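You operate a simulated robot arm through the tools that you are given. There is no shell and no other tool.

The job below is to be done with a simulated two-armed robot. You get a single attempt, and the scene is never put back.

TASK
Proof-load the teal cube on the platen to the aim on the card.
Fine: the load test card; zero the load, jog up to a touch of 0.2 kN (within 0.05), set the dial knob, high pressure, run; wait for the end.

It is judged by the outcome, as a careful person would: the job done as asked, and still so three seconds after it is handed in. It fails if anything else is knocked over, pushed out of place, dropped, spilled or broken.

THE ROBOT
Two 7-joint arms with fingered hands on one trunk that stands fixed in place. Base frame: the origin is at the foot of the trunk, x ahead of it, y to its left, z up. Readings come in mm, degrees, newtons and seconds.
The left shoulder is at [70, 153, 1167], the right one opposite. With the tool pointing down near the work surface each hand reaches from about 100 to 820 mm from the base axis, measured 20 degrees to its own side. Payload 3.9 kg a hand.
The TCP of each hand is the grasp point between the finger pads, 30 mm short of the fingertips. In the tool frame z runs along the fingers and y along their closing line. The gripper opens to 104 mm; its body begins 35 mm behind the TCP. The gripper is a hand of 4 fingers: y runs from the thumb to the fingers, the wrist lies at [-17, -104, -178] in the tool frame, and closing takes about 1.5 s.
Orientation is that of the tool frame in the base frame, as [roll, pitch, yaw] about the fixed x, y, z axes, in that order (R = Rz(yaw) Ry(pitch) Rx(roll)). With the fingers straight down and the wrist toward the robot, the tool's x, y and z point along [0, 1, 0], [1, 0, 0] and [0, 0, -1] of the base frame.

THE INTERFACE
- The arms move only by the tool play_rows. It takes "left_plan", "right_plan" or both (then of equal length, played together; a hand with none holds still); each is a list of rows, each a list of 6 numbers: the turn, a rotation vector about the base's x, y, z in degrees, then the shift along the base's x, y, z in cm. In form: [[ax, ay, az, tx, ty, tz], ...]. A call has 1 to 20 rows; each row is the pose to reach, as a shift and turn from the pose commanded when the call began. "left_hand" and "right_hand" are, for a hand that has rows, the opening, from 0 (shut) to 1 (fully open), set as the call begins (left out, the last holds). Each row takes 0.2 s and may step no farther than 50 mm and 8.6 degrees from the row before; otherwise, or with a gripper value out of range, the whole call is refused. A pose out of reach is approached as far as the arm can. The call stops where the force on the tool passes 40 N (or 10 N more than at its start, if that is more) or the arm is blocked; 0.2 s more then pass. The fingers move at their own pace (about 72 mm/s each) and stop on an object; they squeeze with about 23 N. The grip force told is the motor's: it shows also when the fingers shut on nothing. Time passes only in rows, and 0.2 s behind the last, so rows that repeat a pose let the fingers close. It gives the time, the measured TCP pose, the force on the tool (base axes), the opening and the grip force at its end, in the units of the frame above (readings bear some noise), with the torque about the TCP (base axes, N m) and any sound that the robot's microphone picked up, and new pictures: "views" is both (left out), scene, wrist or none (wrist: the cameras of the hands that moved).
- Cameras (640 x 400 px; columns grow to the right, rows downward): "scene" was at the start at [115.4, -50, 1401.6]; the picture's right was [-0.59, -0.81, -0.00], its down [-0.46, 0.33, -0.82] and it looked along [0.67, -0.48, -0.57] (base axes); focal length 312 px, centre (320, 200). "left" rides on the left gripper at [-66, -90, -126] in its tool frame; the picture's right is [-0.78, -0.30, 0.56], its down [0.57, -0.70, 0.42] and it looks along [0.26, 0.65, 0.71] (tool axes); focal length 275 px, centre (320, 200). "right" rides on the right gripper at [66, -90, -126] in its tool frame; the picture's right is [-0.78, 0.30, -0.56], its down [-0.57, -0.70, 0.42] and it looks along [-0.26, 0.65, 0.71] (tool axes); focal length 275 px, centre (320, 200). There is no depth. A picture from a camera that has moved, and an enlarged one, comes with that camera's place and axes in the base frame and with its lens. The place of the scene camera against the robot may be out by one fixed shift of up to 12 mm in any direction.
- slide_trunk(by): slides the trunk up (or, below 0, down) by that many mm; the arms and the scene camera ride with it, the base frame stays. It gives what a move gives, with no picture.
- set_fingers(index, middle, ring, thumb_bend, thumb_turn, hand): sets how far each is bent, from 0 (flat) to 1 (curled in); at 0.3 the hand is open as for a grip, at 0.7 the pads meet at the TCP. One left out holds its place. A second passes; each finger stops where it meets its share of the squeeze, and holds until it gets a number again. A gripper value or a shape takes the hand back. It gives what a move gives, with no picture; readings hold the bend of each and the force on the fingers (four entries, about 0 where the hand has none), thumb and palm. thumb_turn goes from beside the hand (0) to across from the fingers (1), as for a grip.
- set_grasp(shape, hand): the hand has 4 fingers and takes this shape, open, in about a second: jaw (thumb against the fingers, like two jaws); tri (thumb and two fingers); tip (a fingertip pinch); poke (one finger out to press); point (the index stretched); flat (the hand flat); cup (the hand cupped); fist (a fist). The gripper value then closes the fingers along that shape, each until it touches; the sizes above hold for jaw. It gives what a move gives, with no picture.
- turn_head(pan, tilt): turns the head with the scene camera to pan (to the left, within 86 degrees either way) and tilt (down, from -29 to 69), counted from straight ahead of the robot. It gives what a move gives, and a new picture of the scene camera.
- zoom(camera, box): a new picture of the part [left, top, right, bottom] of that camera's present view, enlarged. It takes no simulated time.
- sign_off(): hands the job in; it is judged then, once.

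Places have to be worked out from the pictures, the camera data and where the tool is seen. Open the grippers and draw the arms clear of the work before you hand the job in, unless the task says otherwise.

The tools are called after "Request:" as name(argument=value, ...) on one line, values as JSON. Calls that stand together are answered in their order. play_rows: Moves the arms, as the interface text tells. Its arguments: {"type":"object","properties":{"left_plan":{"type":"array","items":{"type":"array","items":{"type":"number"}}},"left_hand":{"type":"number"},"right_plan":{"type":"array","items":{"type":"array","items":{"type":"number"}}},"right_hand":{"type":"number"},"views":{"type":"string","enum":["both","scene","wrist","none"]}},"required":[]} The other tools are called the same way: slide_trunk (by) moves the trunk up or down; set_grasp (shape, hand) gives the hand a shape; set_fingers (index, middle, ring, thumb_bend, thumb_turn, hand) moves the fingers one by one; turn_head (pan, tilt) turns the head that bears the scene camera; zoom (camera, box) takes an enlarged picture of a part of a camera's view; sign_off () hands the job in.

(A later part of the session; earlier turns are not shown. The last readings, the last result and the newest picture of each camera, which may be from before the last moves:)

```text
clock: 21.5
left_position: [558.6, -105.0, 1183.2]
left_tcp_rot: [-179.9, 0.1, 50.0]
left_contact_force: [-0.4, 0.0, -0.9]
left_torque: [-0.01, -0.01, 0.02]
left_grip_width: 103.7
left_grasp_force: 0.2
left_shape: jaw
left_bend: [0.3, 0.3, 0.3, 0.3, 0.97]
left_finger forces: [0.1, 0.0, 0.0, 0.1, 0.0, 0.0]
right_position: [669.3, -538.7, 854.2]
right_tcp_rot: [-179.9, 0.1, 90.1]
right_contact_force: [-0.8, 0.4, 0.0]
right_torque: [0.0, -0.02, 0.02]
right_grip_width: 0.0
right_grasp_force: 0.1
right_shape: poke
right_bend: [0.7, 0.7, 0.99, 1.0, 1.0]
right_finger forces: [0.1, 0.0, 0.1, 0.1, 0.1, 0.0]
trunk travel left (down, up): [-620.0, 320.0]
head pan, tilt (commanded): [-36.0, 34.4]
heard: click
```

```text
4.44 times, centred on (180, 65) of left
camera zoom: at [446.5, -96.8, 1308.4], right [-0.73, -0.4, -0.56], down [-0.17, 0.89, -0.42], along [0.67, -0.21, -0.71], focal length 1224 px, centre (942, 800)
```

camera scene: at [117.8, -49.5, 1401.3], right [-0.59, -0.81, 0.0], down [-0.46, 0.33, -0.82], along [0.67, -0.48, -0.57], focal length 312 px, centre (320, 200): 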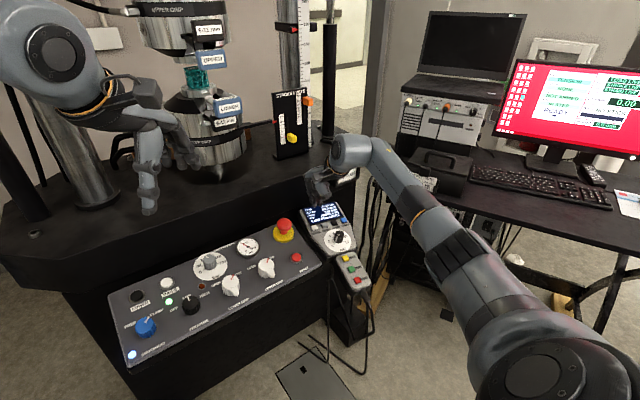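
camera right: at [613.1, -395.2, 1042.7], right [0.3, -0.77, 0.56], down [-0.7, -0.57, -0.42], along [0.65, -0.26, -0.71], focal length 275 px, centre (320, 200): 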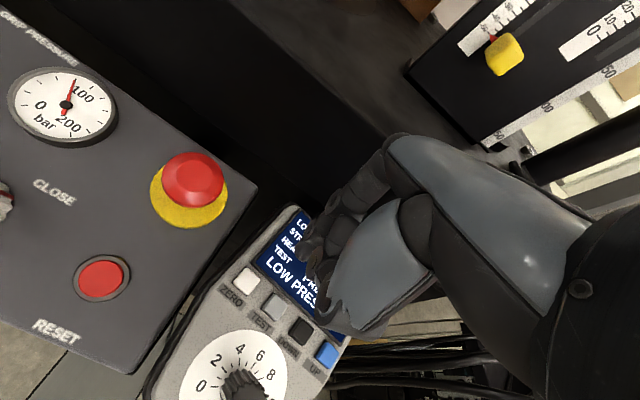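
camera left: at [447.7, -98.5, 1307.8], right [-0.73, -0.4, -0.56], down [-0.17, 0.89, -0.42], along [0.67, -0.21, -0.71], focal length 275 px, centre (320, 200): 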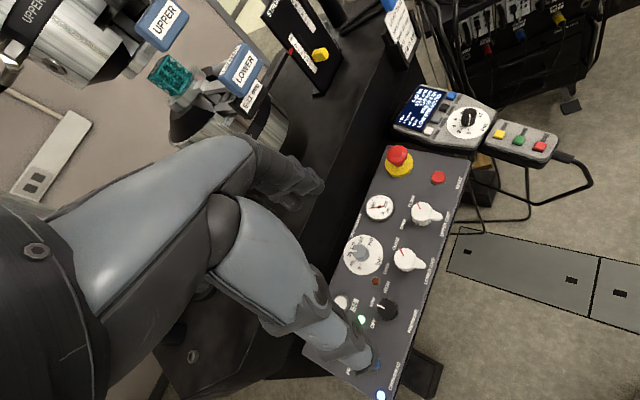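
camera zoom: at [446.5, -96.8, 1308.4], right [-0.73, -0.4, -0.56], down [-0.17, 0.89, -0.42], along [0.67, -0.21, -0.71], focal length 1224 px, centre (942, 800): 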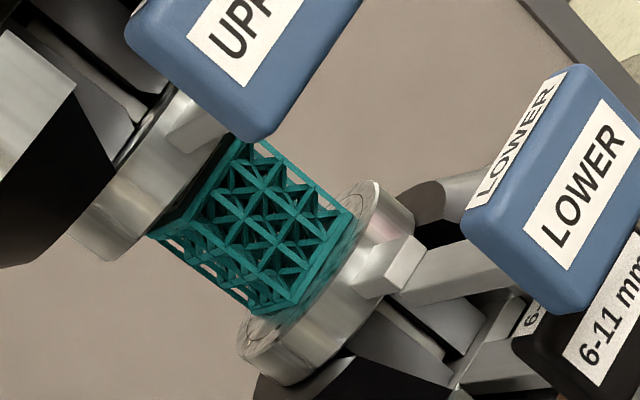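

A 0.8 s hold gives 1.8 mm (21.9 mm now). The gap is narrowing; one more hold of the 5-row kind (≈3 mm).

Request:
play_rows(right_plan=[[0, 0, 0, 0, 0, -0.35], [0, 0, 0, 0, 0, -0.48], [0, 0, 0, 0, 0, -0.48], [0, 0, 0, 0, 0, -0.48], [0, 0, 0, 0, 0, -0.48], [0, 0, 0, 0, 0, 0]], views="none")

Request:
zoom(camera="left", box=[400, 60, 480, 130])

Request:
zoom(camera="scene", box=[175, 45, 225, 95])

Request:
zoom(camera="left", box=[120, 20, 240, 110])

```text
clock: 22.9
left_position: [557.3, -105.1, 1183.7]
left_tcp_rot: [179.9, 0.0, 50.0]
left_contact_force: [0.5, -0.2, 0.0]
left_torque: [0.01, 0.0, 0.01]
left_grip_width: 103.7
left_grasp_force: 0.1
left_shape: jaw
left_bend: [0.3, 0.3, 0.3, 0.3, 0.97]
left_finger forces: [0.1, 0.1, 0.1, 0.0, 0.1, 0.0]
right_position: [669.8, -539.6, 854.7]
right_tcp_rot: [-179.9, 0.1, 90.1]
right_contact_force: [1.0, 0.2, -0.2]
right_torque: [-0.01, -0.04, 0.01]
right_grip_width: 0.0
right_grasp_force: 0.0
right_shape: poke
right_bend: [0.7, 0.7, 0.99, 1.0, 1.0]
right_finger forces: [0.0, 0.0, 0.1, 0.0, 0.1, 0.0]
trunk travel left (down, up): [-620.0, 320.0]
head pan, tilt (commanded): [-36.0, 34.4]
heard: click
```

```text
5.71 times, centred on (440, 95) of left
camera zoom: at [446.5, -96.8, 1308.4], right [-0.73, -0.4, -0.56], down [-0.17, 0.89, -0.42], along [0.67, -0.21, -0.71], focal length 1573 px, centre (-366, 800)
```

zoom: 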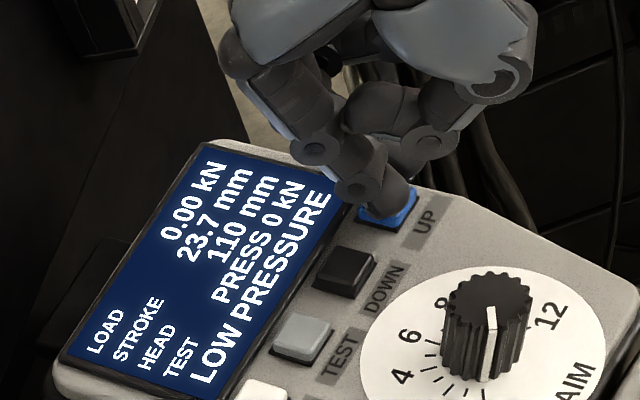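

```text
8.00 times, centred on (200, 70) of scene
camera zoom: at [115.5, -50.1, 1401.5], right [-0.59, -0.81, 0.0], down [-0.46, 0.33, -0.82], along [0.67, -0.48, -0.57], focal length 2494 px, centre (1280, 1240)
```

zoom: 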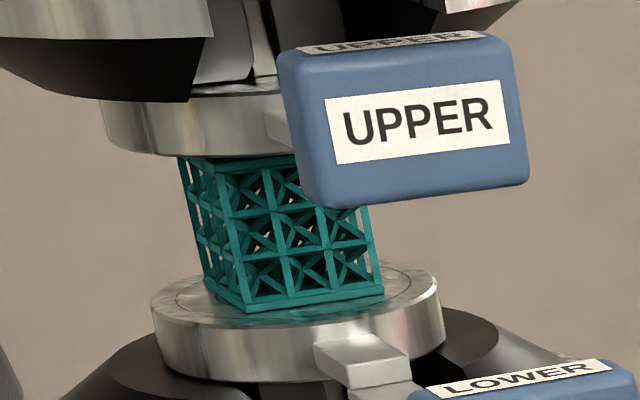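

```text
4.44 times, centred on (180, 65) of left
camera zoom: at [446.5, -96.8, 1308.4], right [-0.73, -0.4, -0.56], down [-0.17, 0.89, -0.42], along [0.67, -0.21, -0.71], focal length 1224 px, centre (942, 800)
```

zoom: 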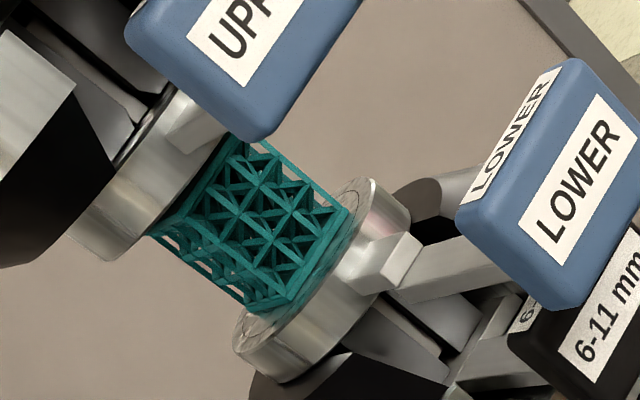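

Stroke 23.7 mm, gap about 5–6 mm by eye. I repeat the same hold (+1.8 mm).

Request:
play_rows(right_plan=[[0, 0, 0, 0, 0, -0.35], [0, 0, 0, 0, 0, -0.48], [0, 0, 0, 0, 0, -0.48], [0, 0, 0, 0, 0, -0.48], [0, 0, 0, 0, 0, -0.48], [0, 0, 0, 0, 0, 0]], views="none")

Request:
zoom(camera="left", box=[400, 60, 480, 130])

Request:
zoom(camera="scene", box=[175, 45, 225, 95])

Request:
zoom(camera="left", box=[140, 40, 200, 90])

```text
clock: 24.3
left_position: [557.5, -104.6, 1182.9]
left_tcp_rot: [-180.0, 0.0, 50.0]
left_contact_force: [-0.3, 0.4, -0.1]
left_torque: [-0.02, -0.02, 0.02]
left_grip_width: 104.1
left_grasp_force: 0.1
left_shape: jaw
left_bend: [0.3, 0.3, 0.3, 0.3, 0.97]
left_finger forces: [0.0, 0.1, 0.0, 0.0, 0.0, 0.0]
right_position: [670.0, -539.2, 854.1]
right_tcp_rot: [-180.0, 0.1, 90.1]
right_contact_force: [0.5, -0.6, 0.5]
right_torque: [0.01, 0.03, -0.02]
right_grip_width: 0.0
right_grasp_force: 0.0
right_shape: poke
right_bend: [0.7, 0.7, 0.99, 1.0, 1.0]
right_finger forces: [0.4, 0.1, 0.0, 0.1, 0.0, 0.1]
trunk travel left (down, up): [-620.0, 320.0]
head pan, tilt (commanded): [-36.0, 34.4]
heard: click
```

```text
5.71 times, centred on (440, 95) of left
camera zoom: at [446.5, -96.7, 1308.4], right [-0.73, -0.4, -0.56], down [-0.17, 0.89, -0.42], along [0.67, -0.21, -0.71], focal length 1573 px, centre (-366, 800)
```

zoom: 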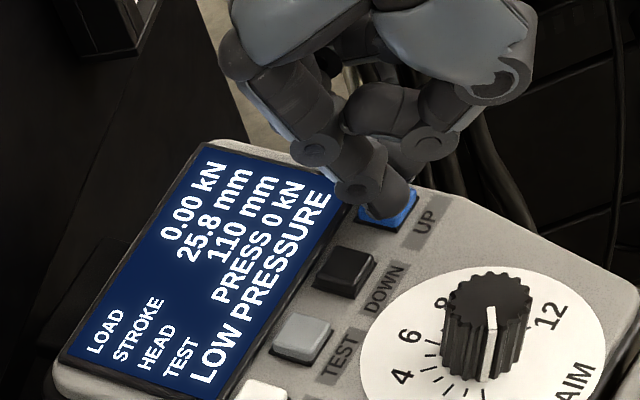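

```text
8.00 times, centred on (200, 70) of scene
camera zoom: at [115.5, -50.1, 1401.5], right [-0.59, -0.81, 0.0], down [-0.46, 0.33, -0.82], along [0.67, -0.48, -0.57], focal length 2494 px, centre (1280, 1240)
```

zoom: 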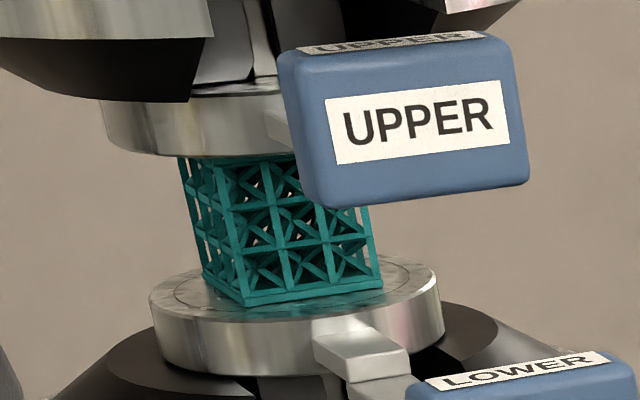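

```text
8.00 times, centred on (170, 65) of left
camera zoom: at [446.5, -96.7, 1308.4], right [-0.73, -0.4, -0.56], down [-0.17, 0.89, -0.42], along [0.67, -0.21, -0.71], focal length 2202 px, centre (1520, 1280)
```

zoom: 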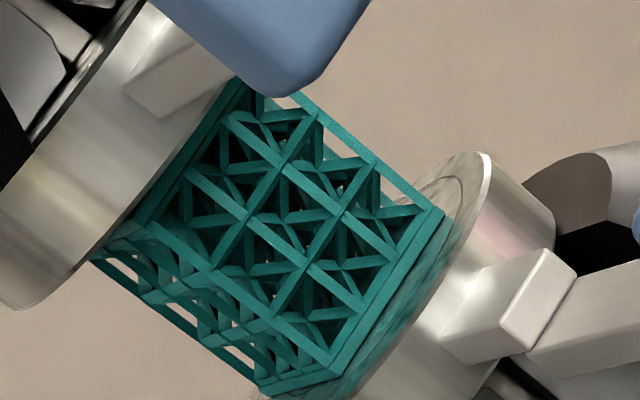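

Stroke 25.8 mm and still 0.00 kN; I estimate 3–4 mm to contact. From here I use short pulses; first one quick dip to see the smallest step.

Request:
play_rows(right_plan=[[0, 0, 0, 0, 0, -0.4], [0, 0, 0, 0, 0, 0.1]], views="none")

Request:
zoom(camera="left", box=[405, 80, 445, 120])

```text
clock: 24.9
left_position: [558.3, -106.3, 1183.1]
left_tcp_rot: [179.9, 0.0, 49.9]
left_contact_force: [0.2, 0.3, -0.6]
left_torque: [0.03, -0.02, -0.04]
left_grip_width: 103.9
left_grasp_force: 0.0
left_shape: jaw
left_bend: [0.3, 0.3, 0.3, 0.3, 0.97]
left_finger forces: [0.1, 0.0, 0.0, 0.0, 0.0, 0.1]
right_position: [669.6, -539.1, 856.9]
right_tcp_rot: [180.0, 0.0, 90.1]
right_contact_force: [0.4, -0.5, -0.4]
right_torque: [-0.04, -0.01, -0.02]
right_grip_width: 0.2
right_grasp_force: 0.0
right_shape: poke
right_bend: [0.7, 0.7, 0.99, 1.0, 1.0]
right_finger forces: [0.0, 0.0, 0.0, 0.0, 0.0, 0.0]
trunk travel left (down, up): [-620.0, 320.0]
head pan, tilt (commanded): [-36.0, 34.4]
heard: click
```

```text
10.00 times, centred on (425, 100) of left
camera zoom: at [446.6, -96.8, 1308.4], right [-0.73, -0.4, -0.56], down [-0.17, 0.89, -0.42], along [0.67, -0.21, -0.71], focal length 2753 px, centre (-730, 1200)
```

zoom: 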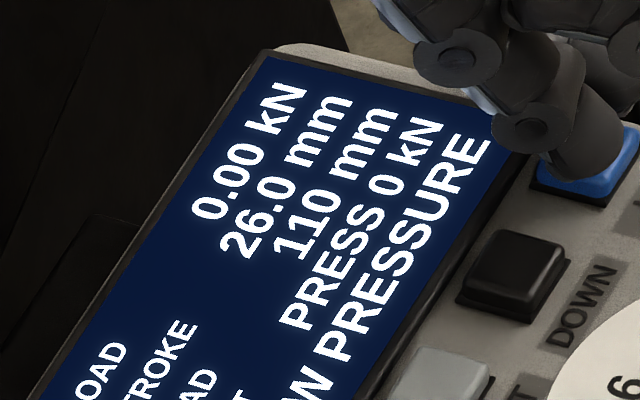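

A quick dip moved it just 0.2 mm (26.0 mm), so fine steps are possible. I take one ~0.6 s hold (about 1.2 mm).

Request:
play_rows(right_plan=[[0, 0, 0, 0, 0, -0.45], [0, 0, 0, 0, 0, -0.58], [0, 0, 0, 0, 0, -0.58], [0, 0, 0, 0, 0, -0.1]], views="none")

Request:
zoom(camera="left", box=[405, 80, 445, 120])

Request:
zoom(camera="scene", box=[175, 45, 225, 95])

```text
clock: 25.9
left_position: [556.9, -105.0, 1182.6]
left_tcp_rot: [-180.0, 0.0, 50.0]
left_contact_force: [0.8, 0.0, -0.3]
left_torque: [-0.03, 0.01, -0.01]
left_grip_width: 103.6
left_grasp_force: 0.0
left_shape: jaw
left_bend: [0.3, 0.3, 0.3, 0.3, 0.97]
left_finger forces: [0.0, 0.0, 0.0, 0.0, 0.0, 0.1]
right_position: [670.1, -540.2, 854.8]
right_tcp_rot: [-180.0, 0.0, 90.1]
right_contact_force: [0.1, -0.2, 0.0]
right_torque: [-0.03, 0.01, 0.0]
right_grip_width: 0.0
right_grasp_force: 0.1
right_shape: poke
right_bend: [0.7, 0.7, 0.99, 1.0, 1.0]
right_finger forces: [0.0, 0.1, 0.2, 0.0, 0.1, 0.1]
trunk travel left (down, up): [-620.0, 320.0]
head pan, tilt (commanded): [-36.0, 34.4]
heard: click
```

```text
10.00 times, centred on (425, 100) of left
camera zoom: at [446.6, -96.8, 1308.4], right [-0.73, -0.4, -0.56], down [-0.17, 0.89, -0.42], along [0.67, -0.21, -0.71], focal length 2753 px, centre (-730, 1200)
```

zoom: 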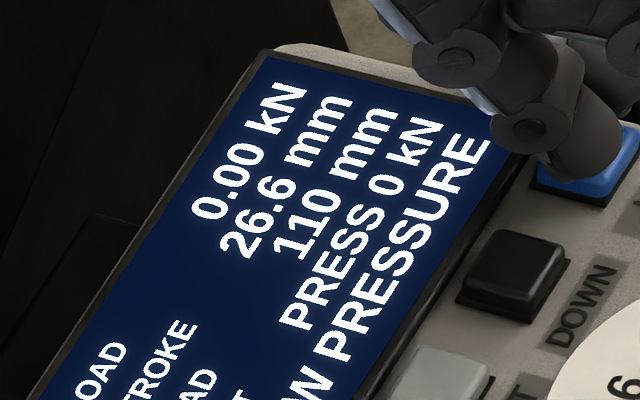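

```text
8.00 times, centred on (200, 70) of scene
camera zoom: at [115.6, -50.1, 1401.5], right [-0.59, -0.81, 0.0], down [-0.46, 0.33, -0.82], along [0.67, -0.48, -0.57], focal length 2494 px, centre (1280, 1240)
```

zoom: 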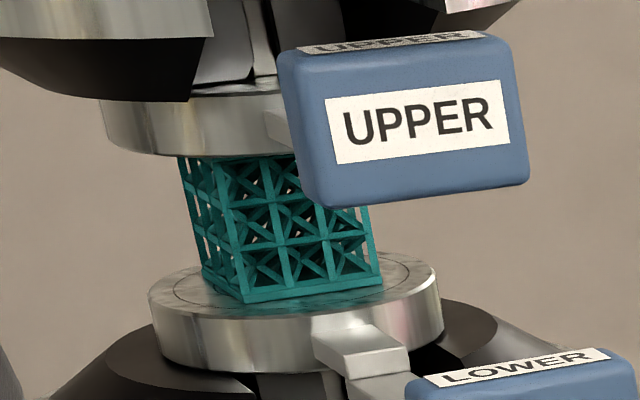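

26.6 mm, still 0.00 kN. I repeat the 0.4 s hold (+0.6 mm).

Request:
play_rows(right_plan=[[0, 0, 0, 0, 0, -0.35], [0, 0, 0, 0, 0, -0.48], [0, 0, 0, 0, 0, -0.48], [0, 0, 0, 0, 0, 0]], views="none")

Request:
zoom(camera="left", box=[405, 80, 445, 120])

```text
clock: 26.9
left_position: [557.6, -104.7, 1183.0]
left_tcp_rot: [-180.0, 0.0, 50.0]
left_contact_force: [0.7, 0.0, 0.8]
left_torque: [-0.07, -0.01, 0.0]
left_grip_width: 104.0
left_grasp_force: 0.1
left_shape: jaw
left_bend: [0.3, 0.3, 0.3, 0.3, 0.97]
left_finger forces: [0.0, 0.0, 0.0, 0.0, 0.1, 0.0]
right_position: [670.2, -540.2, 854.1]
right_tcp_rot: [-180.0, 0.0, 90.2]
right_contact_force: [0.5, -0.1, 0.8]
right_torque: [-0.01, 0.03, -0.02]
right_grip_width: 0.1
right_grasp_force: 0.1
right_shape: poke
right_bend: [0.7, 0.7, 0.99, 1.0, 1.0]
right_finger forces: [0.4, 0.0, 0.0, 0.0, 0.1, 0.0]
trunk travel left (down, up): [-620.0, 320.0]
head pan, tilt (commanded): [-36.0, 34.4]
heard: click
```

```text
10.00 times, centred on (425, 100) of left
camera zoom: at [446.4, -96.8, 1308.5], right [-0.73, -0.4, -0.56], down [-0.17, 0.89, -0.42], along [0.67, -0.21, -0.71], focal length 2753 px, centre (-730, 1200)
```

zoom: 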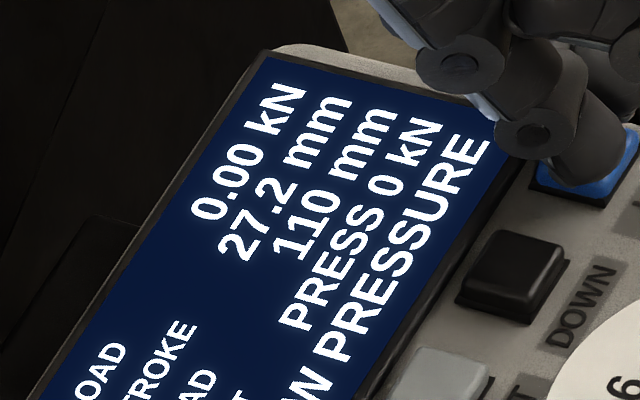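

27.2 mm, no load. Now two quick dips (about 0.2 mm each).

Request:
play_rows(right_plan=[[0, 0, 0, 0, 0, -0.4], [0, 0, 0, 0, 0, 0.05], [0, 0, 0, 0, 0, -0.4], [0, 0, 0, 0, 0, 0]], views="none")

Request:
zoom(camera="left", box=[405, 80, 445, 120])

```text
clock: 27.9
left_position: [558.0, -105.2, 1183.6]
left_tcp_rot: [180.0, -0.1, 50.0]
left_contact_force: [-0.9, -0.1, -0.1]
left_torque: [-0.02, 0.01, 0.0]
left_grip_width: 103.8
left_grasp_force: 0.1
left_shape: jaw
left_bend: [0.3, 0.3, 0.3, 0.3, 0.97]
left_finger forces: [0.1, 0.0, 0.0, 0.1, 0.0, 0.0]
right_position: [669.5, -539.8, 854.3]
right_tcp_rot: [179.9, 0.1, 90.0]
right_contact_force: [0.1, 0.6, -0.9]
right_torque: [0.02, -0.01, 0.0]
right_grip_width: 0.0
right_grasp_force: 0.0
right_shape: poke
right_bend: [0.7, 0.7, 0.99, 1.0, 1.0]
right_finger forces: [0.0, 0.0, 0.1, 0.1, 0.0, 0.0]
trunk travel left (down, up): [-620.0, 320.0]
head pan, tilt (commanded): [-36.0, 34.4]
heard: click, click
```

```text
10.00 times, centred on (425, 100) of left
camera zoom: at [446.5, -96.8, 1308.5], right [-0.73, -0.4, -0.56], down [-0.17, 0.89, -0.42], along [0.67, -0.21, -0.71], focal length 2753 px, centre (-730, 1200)
```

zoom: 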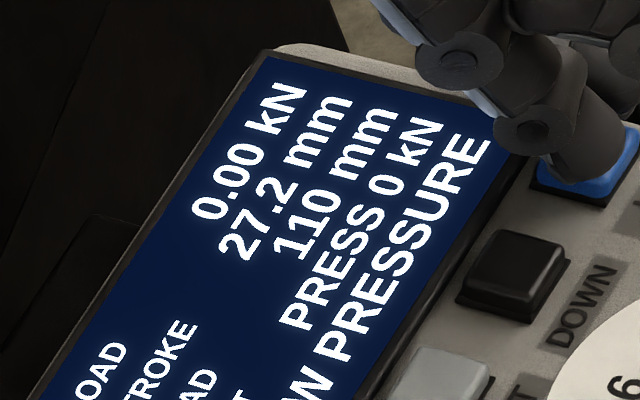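

Two clicks but barely any motion (<0.1 mm), so pulses this shallow are very fine. I try a slightly deeper dip.

Request:
play_rows(right_plan=[[0, 0, 0, 0, 0, -0.46], [0, 0, 0, 0, 0, 0.05], [0, 0, 0, 0, 0, -0.46], [0, 0, 0, 0, 0, 0]], views="none")

Request:
zoom(camera="left", box=[405, 80, 445, 120])

```text
clock: 28.9
left_position: [557.6, -104.4, 1183.0]
left_tcp_rot: [-180.0, 0.1, 50.0]
left_contact_force: [0.0, -0.7, -0.5]
left_torque: [0.0, -0.01, 0.0]
left_grip_width: 103.7
left_grasp_force: 0.0
left_shape: jaw
left_bend: [0.3, 0.3, 0.3, 0.3, 0.97]
left_finger forces: [0.0, 0.0, 0.0, 0.1, 0.0, 0.0]
right_position: [669.5, -539.5, 855.4]
right_tcp_rot: [180.0, 0.2, 90.1]
right_contact_force: [-1.0, -0.2, 0.5]
right_torque: [0.01, 0.02, -0.03]
right_grip_width: 0.0
right_grasp_force: 0.1
right_shape: poke
right_bend: [0.7, 0.7, 0.99, 1.0, 1.0]
right_finger forces: [0.0, 0.0, 0.0, 0.0, 0.0, 0.0]
trunk travel left (down, up): [-620.0, 320.0]
head pan, tilt (commanded): [-36.0, 34.4]
heard: click, click
```

```text
10.00 times, centred on (425, 100) of left
camera zoom: at [446.5, -96.8, 1308.5], right [-0.73, -0.4, -0.56], down [-0.17, 0.89, -0.42], along [0.67, -0.21, -0.71], focal length 2753 px, centre (-730, 1200)
```

zoom: 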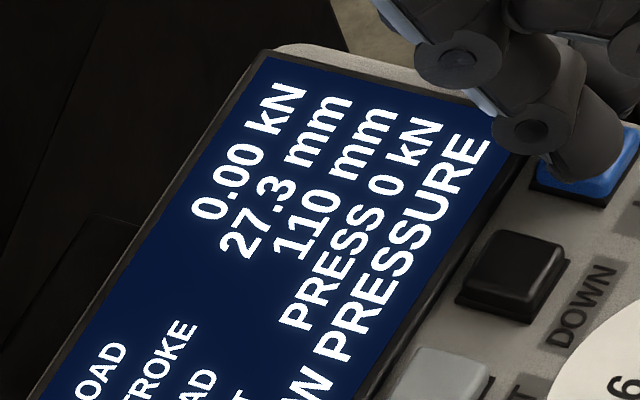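

About 0.05 mm per dip: good for the final touch. I take a slightly longer press now.

Request:
play_rows(right_plan=[[0, 0, 0, 0, 0, -0.35], [0, 0, 0, 0, 0, -0.48], [0, 0, 0, 0, 0, 0]], views="none")

Request:
zoom(camera="left", box=[405, 80, 445, 120])

```text
clock: 29.7
left_position: [558.3, -105.1, 1182.7]
left_tcp_rot: [180.0, -0.1, 50.1]
left_contact_force: [0.8, -0.6, 0.7]
left_torque: [-0.01, 0.0, 0.01]
left_grip_width: 103.9
left_grasp_force: 0.1
left_shape: jaw
left_bend: [0.3, 0.3, 0.3, 0.3, 0.97]
left_finger forces: [0.0, 0.0, 0.0, 0.0, 0.0, 0.1]
right_position: [669.3, -539.0, 853.7]
right_tcp_rot: [-180.0, 0.0, 90.1]
right_contact_force: [-0.5, -0.5, 0.5]
right_torque: [0.03, 0.0, 0.02]
right_grip_width: 0.0
right_grasp_force: 0.1
right_shape: poke
right_bend: [0.7, 0.7, 0.99, 1.0, 1.0]
right_finger forces: [0.1, 0.1, 0.0, 0.1, 0.1, 0.0]
trunk travel left (down, up): [-620.0, 320.0]
head pan, tilt (commanded): [-36.0, 34.4]
heard: click
```

```text
10.00 times, centred on (425, 100) of left
camera zoom: at [446.5, -96.8, 1308.4], right [-0.73, -0.4, -0.56], down [-0.17, 0.89, -0.42], along [0.67, -0.21, -0.71], focal length 2753 px, centre (-730, 1200)
```

zoom: 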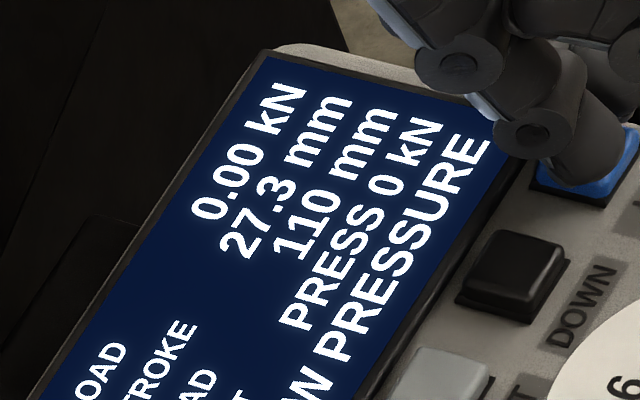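

Only a hair of motion. I repeat the 0.4 s hold that gave 0.6 mm before.

Request:
play_rows(right_plan=[[0, 0, 0, 0, 0, -0.35], [0, 0, 0, 0, 0, -0.48], [0, 0, 0, 0, 0, -0.48], [0, 0, 0, 0, 0, 0]], views="none")

Request:
zoom(camera="left", box=[405, 80, 445, 120])

Request:
zoom(camera="scene", box=[175, 45, 225, 95])

```text
clock: 30.7
left_position: [557.9, -104.3, 1182.5]
left_tcp_rot: [-180.0, 0.0, 50.0]
left_contact_force: [0.3, -0.1, -0.1]
left_torque: [0.03, -0.01, 0.04]
left_grip_width: 103.9
left_grasp_force: 0.2
left_shape: jaw
left_bend: [0.3, 0.3, 0.3, 0.3, 0.97]
left_finger forces: [0.0, 0.0, 0.0, 0.0, 0.1, 0.0]
right_position: [669.9, -538.0, 853.4]
right_tcp_rot: [179.9, 0.0, 90.1]
right_contact_force: [-1.3, 0.2, 0.6]
right_torque: [-0.01, -0.01, -0.02]
right_grip_width: 0.1
right_grasp_force: 0.0
right_shape: poke
right_bend: [0.7, 0.7, 0.99, 1.0, 1.0]
right_finger forces: [0.3, 0.0, 0.0, 0.0, 0.0, 0.0]
trunk travel left (down, up): [-620.0, 320.0]
head pan, tilt (commanded): [-36.0, 34.4]
heard: click
```

```text
10.00 times, centred on (425, 100) of left
camera zoom: at [446.4, -96.8, 1308.5], right [-0.73, -0.4, -0.56], down [-0.17, 0.89, -0.42], along [0.67, -0.21, -0.71], focal length 2753 px, centre (-730, 1200)
```

zoom: 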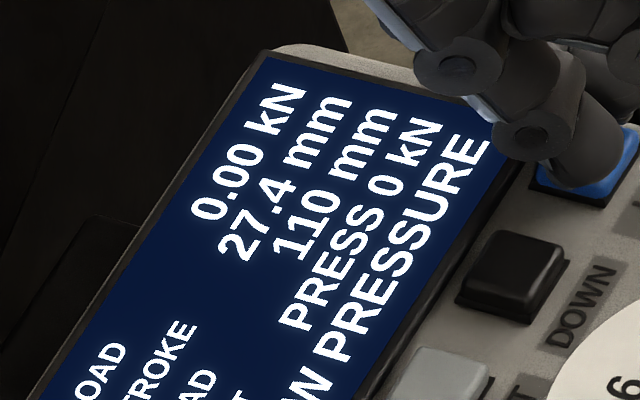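

```text
8.00 times, centred on (200, 70) of scene
camera zoom: at [115.4, -50.1, 1401.5], right [-0.59, -0.81, 0.0], down [-0.46, 0.33, -0.82], along [0.67, -0.48, -0.57], focal length 2494 px, centre (1280, 1240)
```

zoom: 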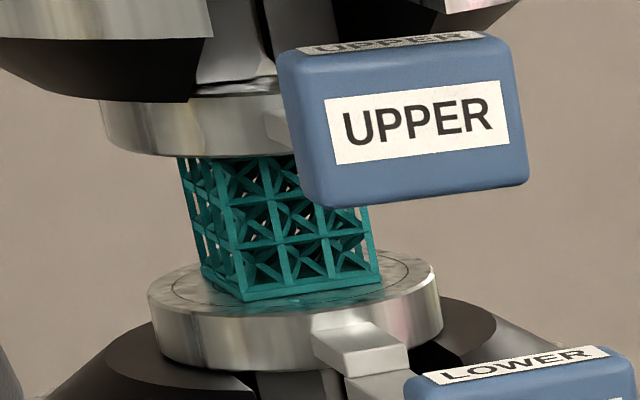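

The jog has slowed to a creep near contact (0.1 mm per 0.4 s). I hold a bit longer, 0.8 s.

Request:
play_rows(right_plan=[[0, 0, 0, 0, 0, -0.35], [0, 0, 0, 0, 0, -0.48], [0, 0, 0, 0, 0, -0.48], [0, 0, 0, 0, 0, -0.48], [0, 0, 0, 0, 0, -0.48], [0, 0, 0, 0, 0, 0]], views="none")

Request:
zoom(camera="left", box=[405, 80, 445, 120])

```text
clock: 32.1
left_position: [558.5, -104.9, 1182.1]
left_tcp_rot: [180.0, 0.0, 49.9]
left_contact_force: [-0.1, -0.6, 0.5]
left_torque: [-0.01, 0.0, -0.01]
left_grip_width: 103.7
left_grasp_force: 0.0
left_shape: jaw
left_bend: [0.3, 0.3, 0.3, 0.3, 0.97]
left_finger forces: [0.1, 0.0, 0.1, 0.0, 0.0, 0.0]
right_position: [670.5, -537.7, 854.2]
right_tcp_rot: [-180.0, 0.0, 90.1]
right_contact_force: [0.0, -1.1, -0.2]
right_torque: [0.03, 0.01, 0.06]
right_grip_width: 0.2
right_grasp_force: 0.2
right_shape: poke
right_bend: [0.7, 0.7, 0.99, 1.0, 1.0]
right_finger forces: [0.1, 0.1, 0.0, 0.2, 0.0, 0.0]
trunk travel left (down, up): [-620.0, 320.0]
head pan, tilt (commanded): [-36.0, 34.4]
heard: click
```

```text
10.00 times, centred on (425, 100) of left
camera zoom: at [446.6, -96.8, 1308.4], right [-0.73, -0.4, -0.56], down [-0.17, 0.89, -0.42], along [0.67, -0.21, -0.71], focal length 2753 px, centre (-730, 1200)
```

zoom: 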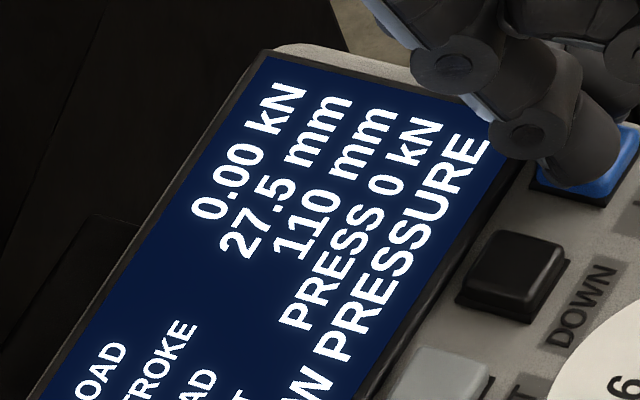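

27.5 mm, load still 0. I hold for about 1.2 s.

Request:
play_rows(right_plan=[[0, 0, 0, 0, 0, -0.35], [0, 0, 0, 0, 0, -0.48], [0, 0, 0, 0, 0, -0.48], [0, 0, 0, 0, 0, -0.48], [0, 0, 0, 0, 0, -0.48], [0, 0, 0, 0, 0, -0.48], [0, 0, 0, 0, 0, 0]], views="none")

Request:
zoom(camera="left", box=[405, 80, 445, 120])

```text
clock: 33.7
left_position: [558.4, -104.8, 1185.1]
left_tcp_rot: [-180.0, 0.0, 50.0]
left_contact_force: [0.0, 0.2, 1.0]
left_torque: [0.0, 0.0, 0.0]
left_grip_width: 103.7
left_grasp_force: 0.1
left_shape: jaw
left_bend: [0.3, 0.3, 0.3, 0.3, 0.97]
left_finger forces: [0.0, 0.0, 0.1, 0.0, 0.0, 0.0]
right_position: [669.3, -538.3, 854.3]
right_tcp_rot: [-179.9, 0.0, 90.1]
right_contact_force: [0.3, 0.6, 0.7]
right_torque: [0.0, 0.02, 0.01]
right_grip_width: 0.2
right_grasp_force: 0.0
right_shape: poke
right_bend: [0.7, 0.7, 0.99, 1.0, 1.0]
right_finger forces: [0.3, 0.1, 0.1, 0.0, 0.1, 0.0]
trunk travel left (down, up): [-620.0, 320.0]
head pan, tilt (commanded): [-36.0, 34.4]
heard: click
```

```text
10.00 times, centred on (425, 100) of left
camera zoom: at [446.4, -96.9, 1308.4], right [-0.73, -0.4, -0.56], down [-0.17, 0.89, -0.42], along [0.67, -0.21, -0.71], focal length 2753 px, centre (-730, 1200)
```

zoom: 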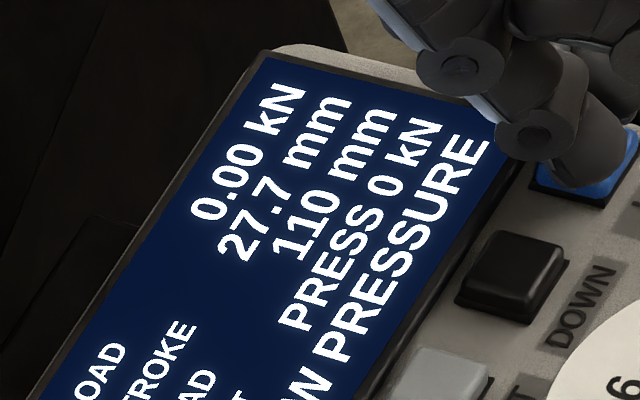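

27.7 mm: steady creep of ~0.17 mm/s without speeding up. I hold about 2 s.

Request:
play_rows(right_plan=[[0, 0, 0, 0, 0, -0.35], [0, 0, 0, 0, 0, -0.48], [0, 0, 0, 0, 0, -0.48], [0, 0, 0, 0, 0, -0.48], [0, 0, 0, 0, 0, -0.48], [0, 0, 0, 0, 0, -0.48], [0, 0, 0, 0, 0, -0.48], [0, 0, 0, 0, 0, -0.48], [0, 0, 0, 0, 0, -0.48], [0, 0, 0, 0, 0, 0]], views="none")

Request:
zoom(camera="left", box=[405, 80, 445, 120])

```text
clock: 35.9
left_position: [558.2, -105.4, 1183.5]
left_tcp_rot: [180.0, -0.1, 50.0]
left_contact_force: [0.6, 0.0, 0.5]
left_torque: [-0.04, 0.06, 0.0]
left_grip_width: 103.9
left_grasp_force: 0.1
left_shape: jaw
left_bend: [0.3, 0.3, 0.3, 0.3, 0.97]
left_finger forces: [0.0, 0.0, 0.0, 0.0, 0.0, 0.0]
right_position: [669.4, -538.2, 854.3]
right_tcp_rot: [-179.9, 0.1, 90.2]
right_contact_force: [-0.6, 0.5, 0.3]
right_torque: [-0.02, 0.03, 0.03]
right_grip_width: 0.2
right_grasp_force: 0.0
right_shape: poke
right_bend: [0.7, 0.7, 0.99, 1.0, 1.0]
right_finger forces: [0.0, 0.0, 0.0, 0.1, 0.1, 0.0]
trunk travel left (down, up): [-620.0, 320.0]
head pan, tilt (commanded): [-36.0, 34.4]
heard: click
```

```text
10.00 times, centred on (425, 100) of left
camera zoom: at [446.6, -96.9, 1308.4], right [-0.73, -0.4, -0.56], down [-0.17, 0.89, -0.42], along [0.67, -0.21, -0.71], focal length 2753 px, centre (-730, 1200)
```

zoom: 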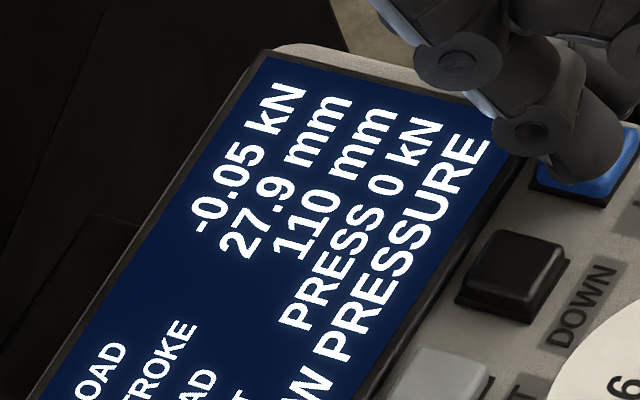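

Contact has begun: LOAD -0.05 kN (compression negative) at 27.9 mm. I continue in small 0.6 s holds toward -0.20.

Request:
play_rows(right_plan=[[0, 0, 0, 0, 0, -0.35], [0, 0, 0, 0, 0, -0.48], [0, 0, 0, 0, 0, -0.48], [0, 0, 0, 0, 0, 0]], views="none")

Request:
zoom(camera="left", box=[405, 80, 445, 120])

```text
clock: 36.9
left_position: [558.4, -104.4, 1183.4]
left_tcp_rot: [180.0, -0.1, 50.0]
left_contact_force: [0.1, -0.5, -0.9]
left_torque: [0.0, 0.01, -0.01]
left_grip_width: 103.7
left_grasp_force: 0.1
left_shape: jaw
left_bend: [0.3, 0.3, 0.3, 0.3, 0.97]
left_finger forces: [0.1, 0.0, 0.0, 0.1, 0.0, 0.0]
right_position: [669.6, -539.0, 855.9]
right_tcp_rot: [180.0, 0.1, 90.1]
right_contact_force: [0.6, -0.3, -0.1]
right_torque: [-0.02, -0.02, 0.0]
right_grip_width: 0.0
right_grasp_force: 0.1
right_shape: poke
right_bend: [0.7, 0.7, 0.99, 1.0, 1.0]
right_finger forces: [0.1, 0.0, 0.1, 0.0, 0.1, 0.0]
trunk travel left (down, up): [-620.0, 320.0]
head pan, tilt (commanded): [-36.0, 34.4]
heard: click
```

```text
10.00 times, centred on (425, 100) of left
camera zoom: at [446.5, -96.8, 1308.4], right [-0.73, -0.4, -0.56], down [-0.17, 0.89, -0.42], along [0.67, -0.21, -0.71], focal length 2753 px, centre (-730, 1200)
```

zoom: 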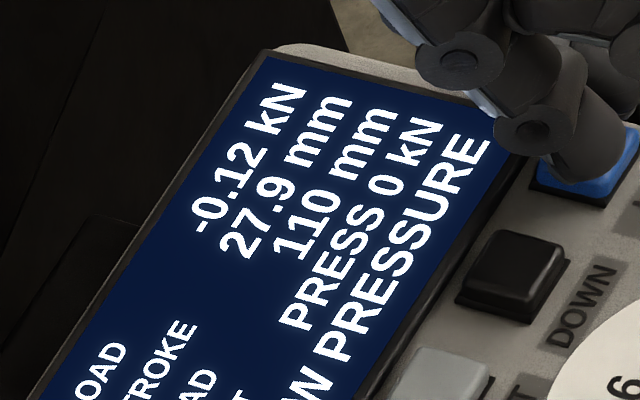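

LOAD -0.12 kN; that press added 0.07. The same press once more should give about -0.19.

Request:
play_rows(right_plan=[[0, 0, 0, 0, 0, -0.35], [0, 0, 0, 0, 0, -0.48], [0, 0, 0, 0, 0, -0.48], [0, 0, 0, 0, 0, 0]], views="none")

Request:
zoom(camera="left", box=[405, 80, 445, 120])

```text
clock: 37.9
left_position: [557.7, -104.8, 1183.3]
left_tcp_rot: [-179.9, 0.0, 50.0]
left_contact_force: [0.0, 0.4, -0.4]
left_torque: [0.0, -0.01, 0.01]
left_grip_width: 103.8
left_grasp_force: 0.1
left_shape: jaw
left_bend: [0.3, 0.3, 0.3, 0.3, 0.97]
left_finger forces: [0.1, 0.1, 0.1, 0.0, 0.1, 0.0]
right_position: [669.3, -539.1, 854.9]
right_tcp_rot: [180.0, 0.1, 90.2]
right_contact_force: [0.7, -0.8, 0.3]
right_torque: [-0.02, 0.0, -0.01]
right_grip_width: 0.3
right_grasp_force: 0.0
right_shape: poke
right_bend: [0.7, 0.7, 0.99, 1.0, 1.0]
right_finger forces: [0.0, 0.1, 0.0, 0.0, 0.0, 0.0]
trunk travel left (down, up): [-620.0, 320.0]
head pan, tilt (commanded): [-36.0, 34.4]
heard: click
```

```text
10.00 times, centred on (425, 100) of left
camera zoom: at [446.5, -96.8, 1308.4], right [-0.73, -0.4, -0.56], down [-0.17, 0.89, -0.42], along [0.67, -0.21, -0.71], focal length 2753 px, centre (-730, 1200)
```

zoom: 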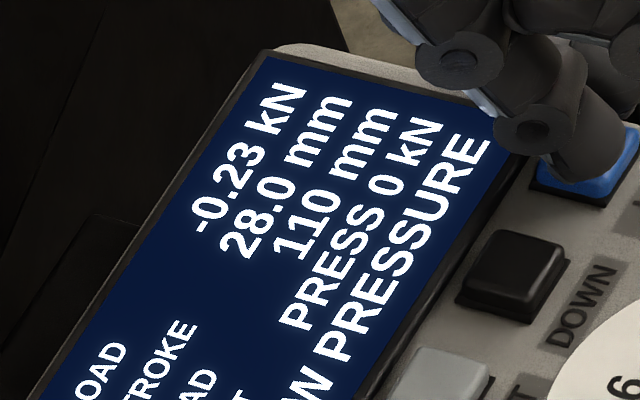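

LOAD -0.23 kN, within 0.2 ± 0.05. I lift the finger straight up and read the settled value.

Request:
play_rows(right_plan=[[0, 0, 0, 0, 0, 1], [0, 0, 0, 0, 0, 3.5], [0, 0, 0, 0, 0, 6], [0, 0, 0, 0, 0, 8.5], [0, 0, 0, 0, 0, 8.5]], views="both")

Request:
zoom(camera="left", box=[395, 70, 485, 150])

Request:
zoom(camera="scene", box=[300, 195, 360, 255])

```text
clock: 39.1
left_position: [558.3, -104.8, 1182.1]
left_tcp_rot: [-180.0, 0.0, 50.0]
left_contact_force: [1.1, -0.2, 0.1]
left_torque: [-0.02, 0.01, 0.0]
left_grip_width: 103.7
left_grasp_force: 0.1
left_shape: jaw
left_bend: [0.3, 0.3, 0.3, 0.3, 0.97]
left_finger forces: [0.0, 0.0, 0.0, 0.0, 0.0, 0.0]
right_position: [669.9, -540.0, 939.0]
right_tcp_rot: [-180.0, 0.1, 90.0]
right_contact_force: [-0.1, 0.7, 0.5]
right_torque: [-0.04, -0.04, 0.01]
right_grip_width: 0.0
right_grasp_force: 0.0
right_shape: poke
right_bend: [0.7, 0.7, 0.99, 1.0, 1.0]
right_finger forces: [0.0, 0.0, 0.0, 0.0, 0.0, 0.0]
trunk travel left (down, up): [-620.0, 320.0]
head pan, tilt (commanded): [-36.0, 34.4]
camera scene: at [115.8, -50.2, 1401.5], right [-0.59, -0.81, 0.0], down [-0.46, 0.33, -0.82], along [0.67, -0.48, -0.57], focal length 312 px, centre (320, 200)
camera right: at [580.5, -474.0, 1064.9], right [0.3, -0.78, 0.56], down [-0.7, -0.57, -0.42], along [0.65, -0.26, -0.71], focal length 275 px, centre (320, 200)
```

scene: 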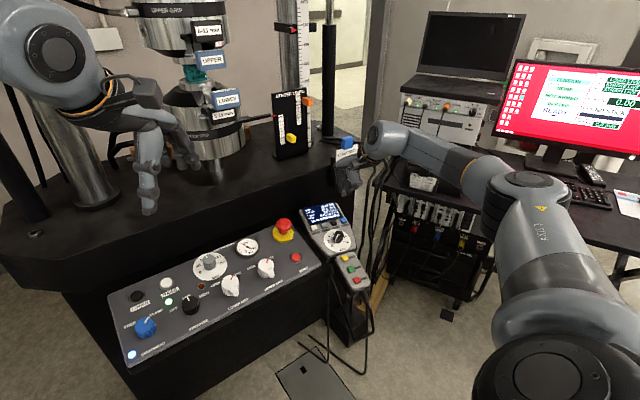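
right: 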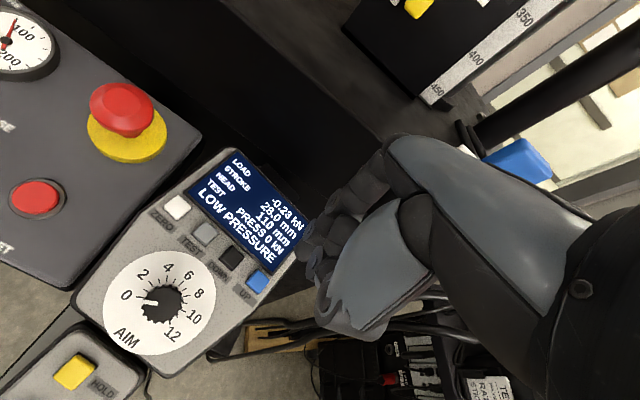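

```text
5.00 times, centred on (440, 110) of left
camera zoom: at [446.8, -96.9, 1308.4], right [-0.73, -0.4, -0.56], down [-0.17, 0.89, -0.42], along [0.67, -0.21, -0.71], focal length 1376 px, centre (-280, 650)
```

zoom: 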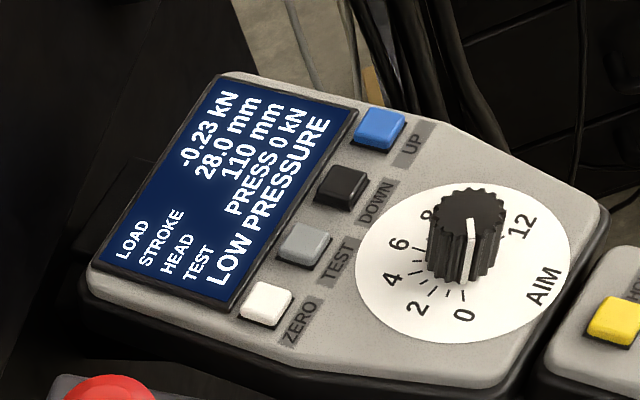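

```text
6.67 times, centred on (330, 225) of scene
camera zoom: at [115.8, -50.2, 1401.5], right [-0.59, -0.81, 0.0], down [-0.46, 0.33, -0.82], along [0.67, -0.48, -0.57], focal length 2078 px, centre (253, 33)
```

zoom: 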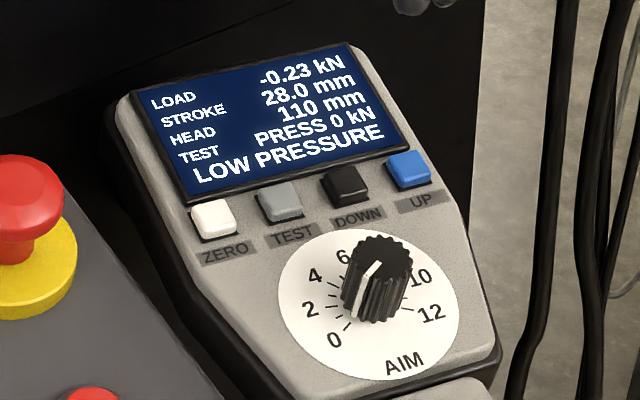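

The touch is set: -0.23 kN, stable. Next the AIM knob: I move above its axis, turning the hand +40° yaw and tilting 16° so it looks square onto the dial face, leaving room for an ~80° clockwise turn.

Request:
play_rows(right_plan=[[-0.92, -2.53, 6.63, -1.2, 1.0, -0.3], [-1.84, -5.05, 13.25, -2.4, 2.0, -0.8], [-2.76, -7.58, 19.88, -3.6, 3.0, -1.4], [-3.68, -10.1, 26.5, -4.8, 4.0, -2.0], [-4.6, -12.63, 33.13, -6.0, 5.0, -2.7], [-5.52, -15.15, 39.75, -7.1, 5.9, -3.5]], views="none")

Request:
set_grasp(hand="right", shape="tri")

Request:
zoom(camera="left", box=[380, 40, 540, 160])

Request:
zoom(camera="scene", box=[270, 140, 410, 280])

Request:
zoom(camera="right", box=[0, 0, 640, 400])

```text
clock: 40.5
left_position: [557.2, -103.5, 1182.3]
left_tcp_rot: [-180.0, 0.0, 50.0]
left_contact_force: [-1.1, 0.0, -0.4]
left_torque: [-0.01, -0.03, 0.01]
left_grip_width: 103.9
left_grasp_force: 0.1
left_shape: jaw
left_bend: [0.3, 0.3, 0.3, 0.3, 0.97]
left_finger forces: [0.1, 0.1, 0.1, 0.0, 0.1, 0.0]
right_position: [598.7, -479.3, 904.5]
right_tcp_rot: [167.6, 10.3, 129.1]
right_contact_force: [0.8, 0.1, 0.1]
right_torque: [0.0, 0.0, 0.03]
right_grip_width: 0.0
right_grasp_force: 0.0
right_shape: poke
right_bend: [0.7, 0.7, 0.99, 1.0, 1.0]
right_finger forces: [0.1, 0.0, 0.0, 0.1, 0.0, 0.0]
trunk travel left (down, up): [-620.0, 320.0]
head pan, tilt (commanded): [-36.0, 34.4]
```

```text
clock: 41.4
left_position: [557.2, -104.7, 1182.6]
left_tcp_rot: [-179.9, 0.0, 50.0]
left_contact_force: [0.5, 0.9, 0.6]
left_torque: [0.02, 0.0, 0.01]
left_grip_width: 103.9
left_grasp_force: 0.2
left_shape: jaw
left_bend: [0.3, 0.3, 0.3, 0.3, 0.97]
left_finger forces: [0.0, 0.0, 0.0, 0.1, 0.0, 0.0]
right_position: [599.2, -479.5, 903.9]
right_tcp_rot: [167.8, 10.1, 129.0]
right_contact_force: [-0.5, -0.8, 0.6]
right_torque: [0.04, -0.04, 0.01]
right_grip_width: 104.0
right_grasp_force: 0.1
right_shape: tri
right_bend: [0.3, 0.3, 0.99, 0.3, 0.97]
right_finger forces: [0.1, 0.0, 0.1, 0.0, 0.1, 0.0]
trunk travel left (down, up): [-620.0, 320.0]
head pan, tilt (commanded): [-36.0, 34.4]
```

```text
3.33 times, centred on (460, 100) of left
camera zoom: at [446.5, -96.7, 1308.5], right [-0.73, -0.4, -0.56], down [-0.17, 0.89, -0.42], along [0.67, -0.21, -0.71], focal length 918 px, centre (-147, 533)
```

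zoom: 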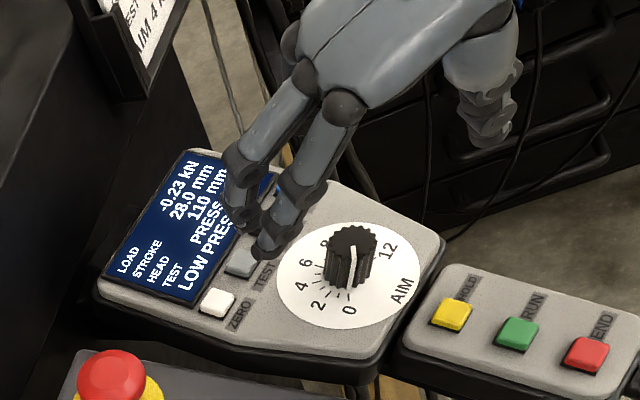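

```text
2.86 times, centred on (340, 210) of scene
camera zoom: at [115.5, -50.0, 1401.6], right [-0.59, -0.81, 0.0], down [-0.46, 0.33, -0.82], along [0.67, -0.48, -0.57], focal length 891 px, centre (263, 171)
```

zoom: 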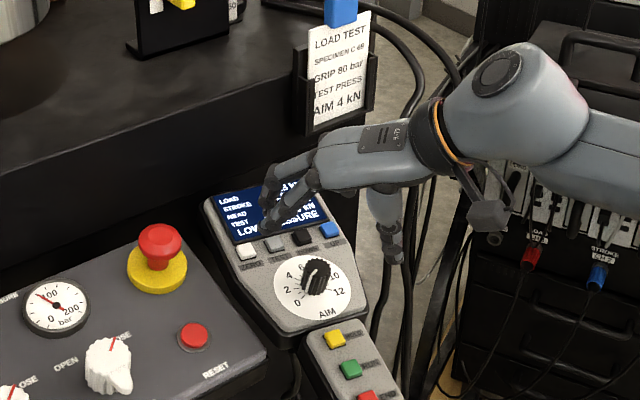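

```text
1.00 times, centred on (320, 200) of right (not enlarged: the box is as wide or as high as the picture)
camera zoom: at [458.4, -487.6, 994.8], right [0.55, -0.4, 0.73], down [-0.05, -0.89, -0.45], along [0.84, 0.21, -0.5], focal length 275 px, centre (320, 200)
```

zoom: 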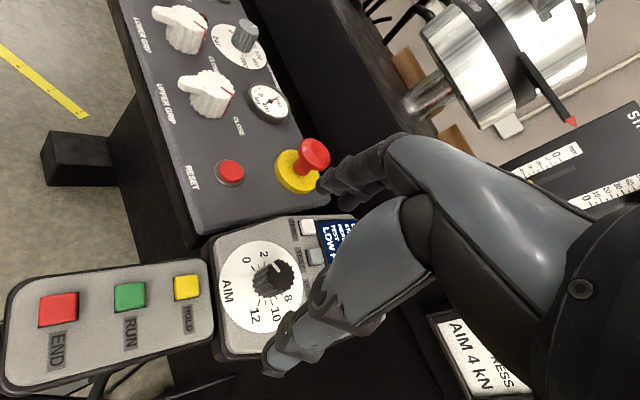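

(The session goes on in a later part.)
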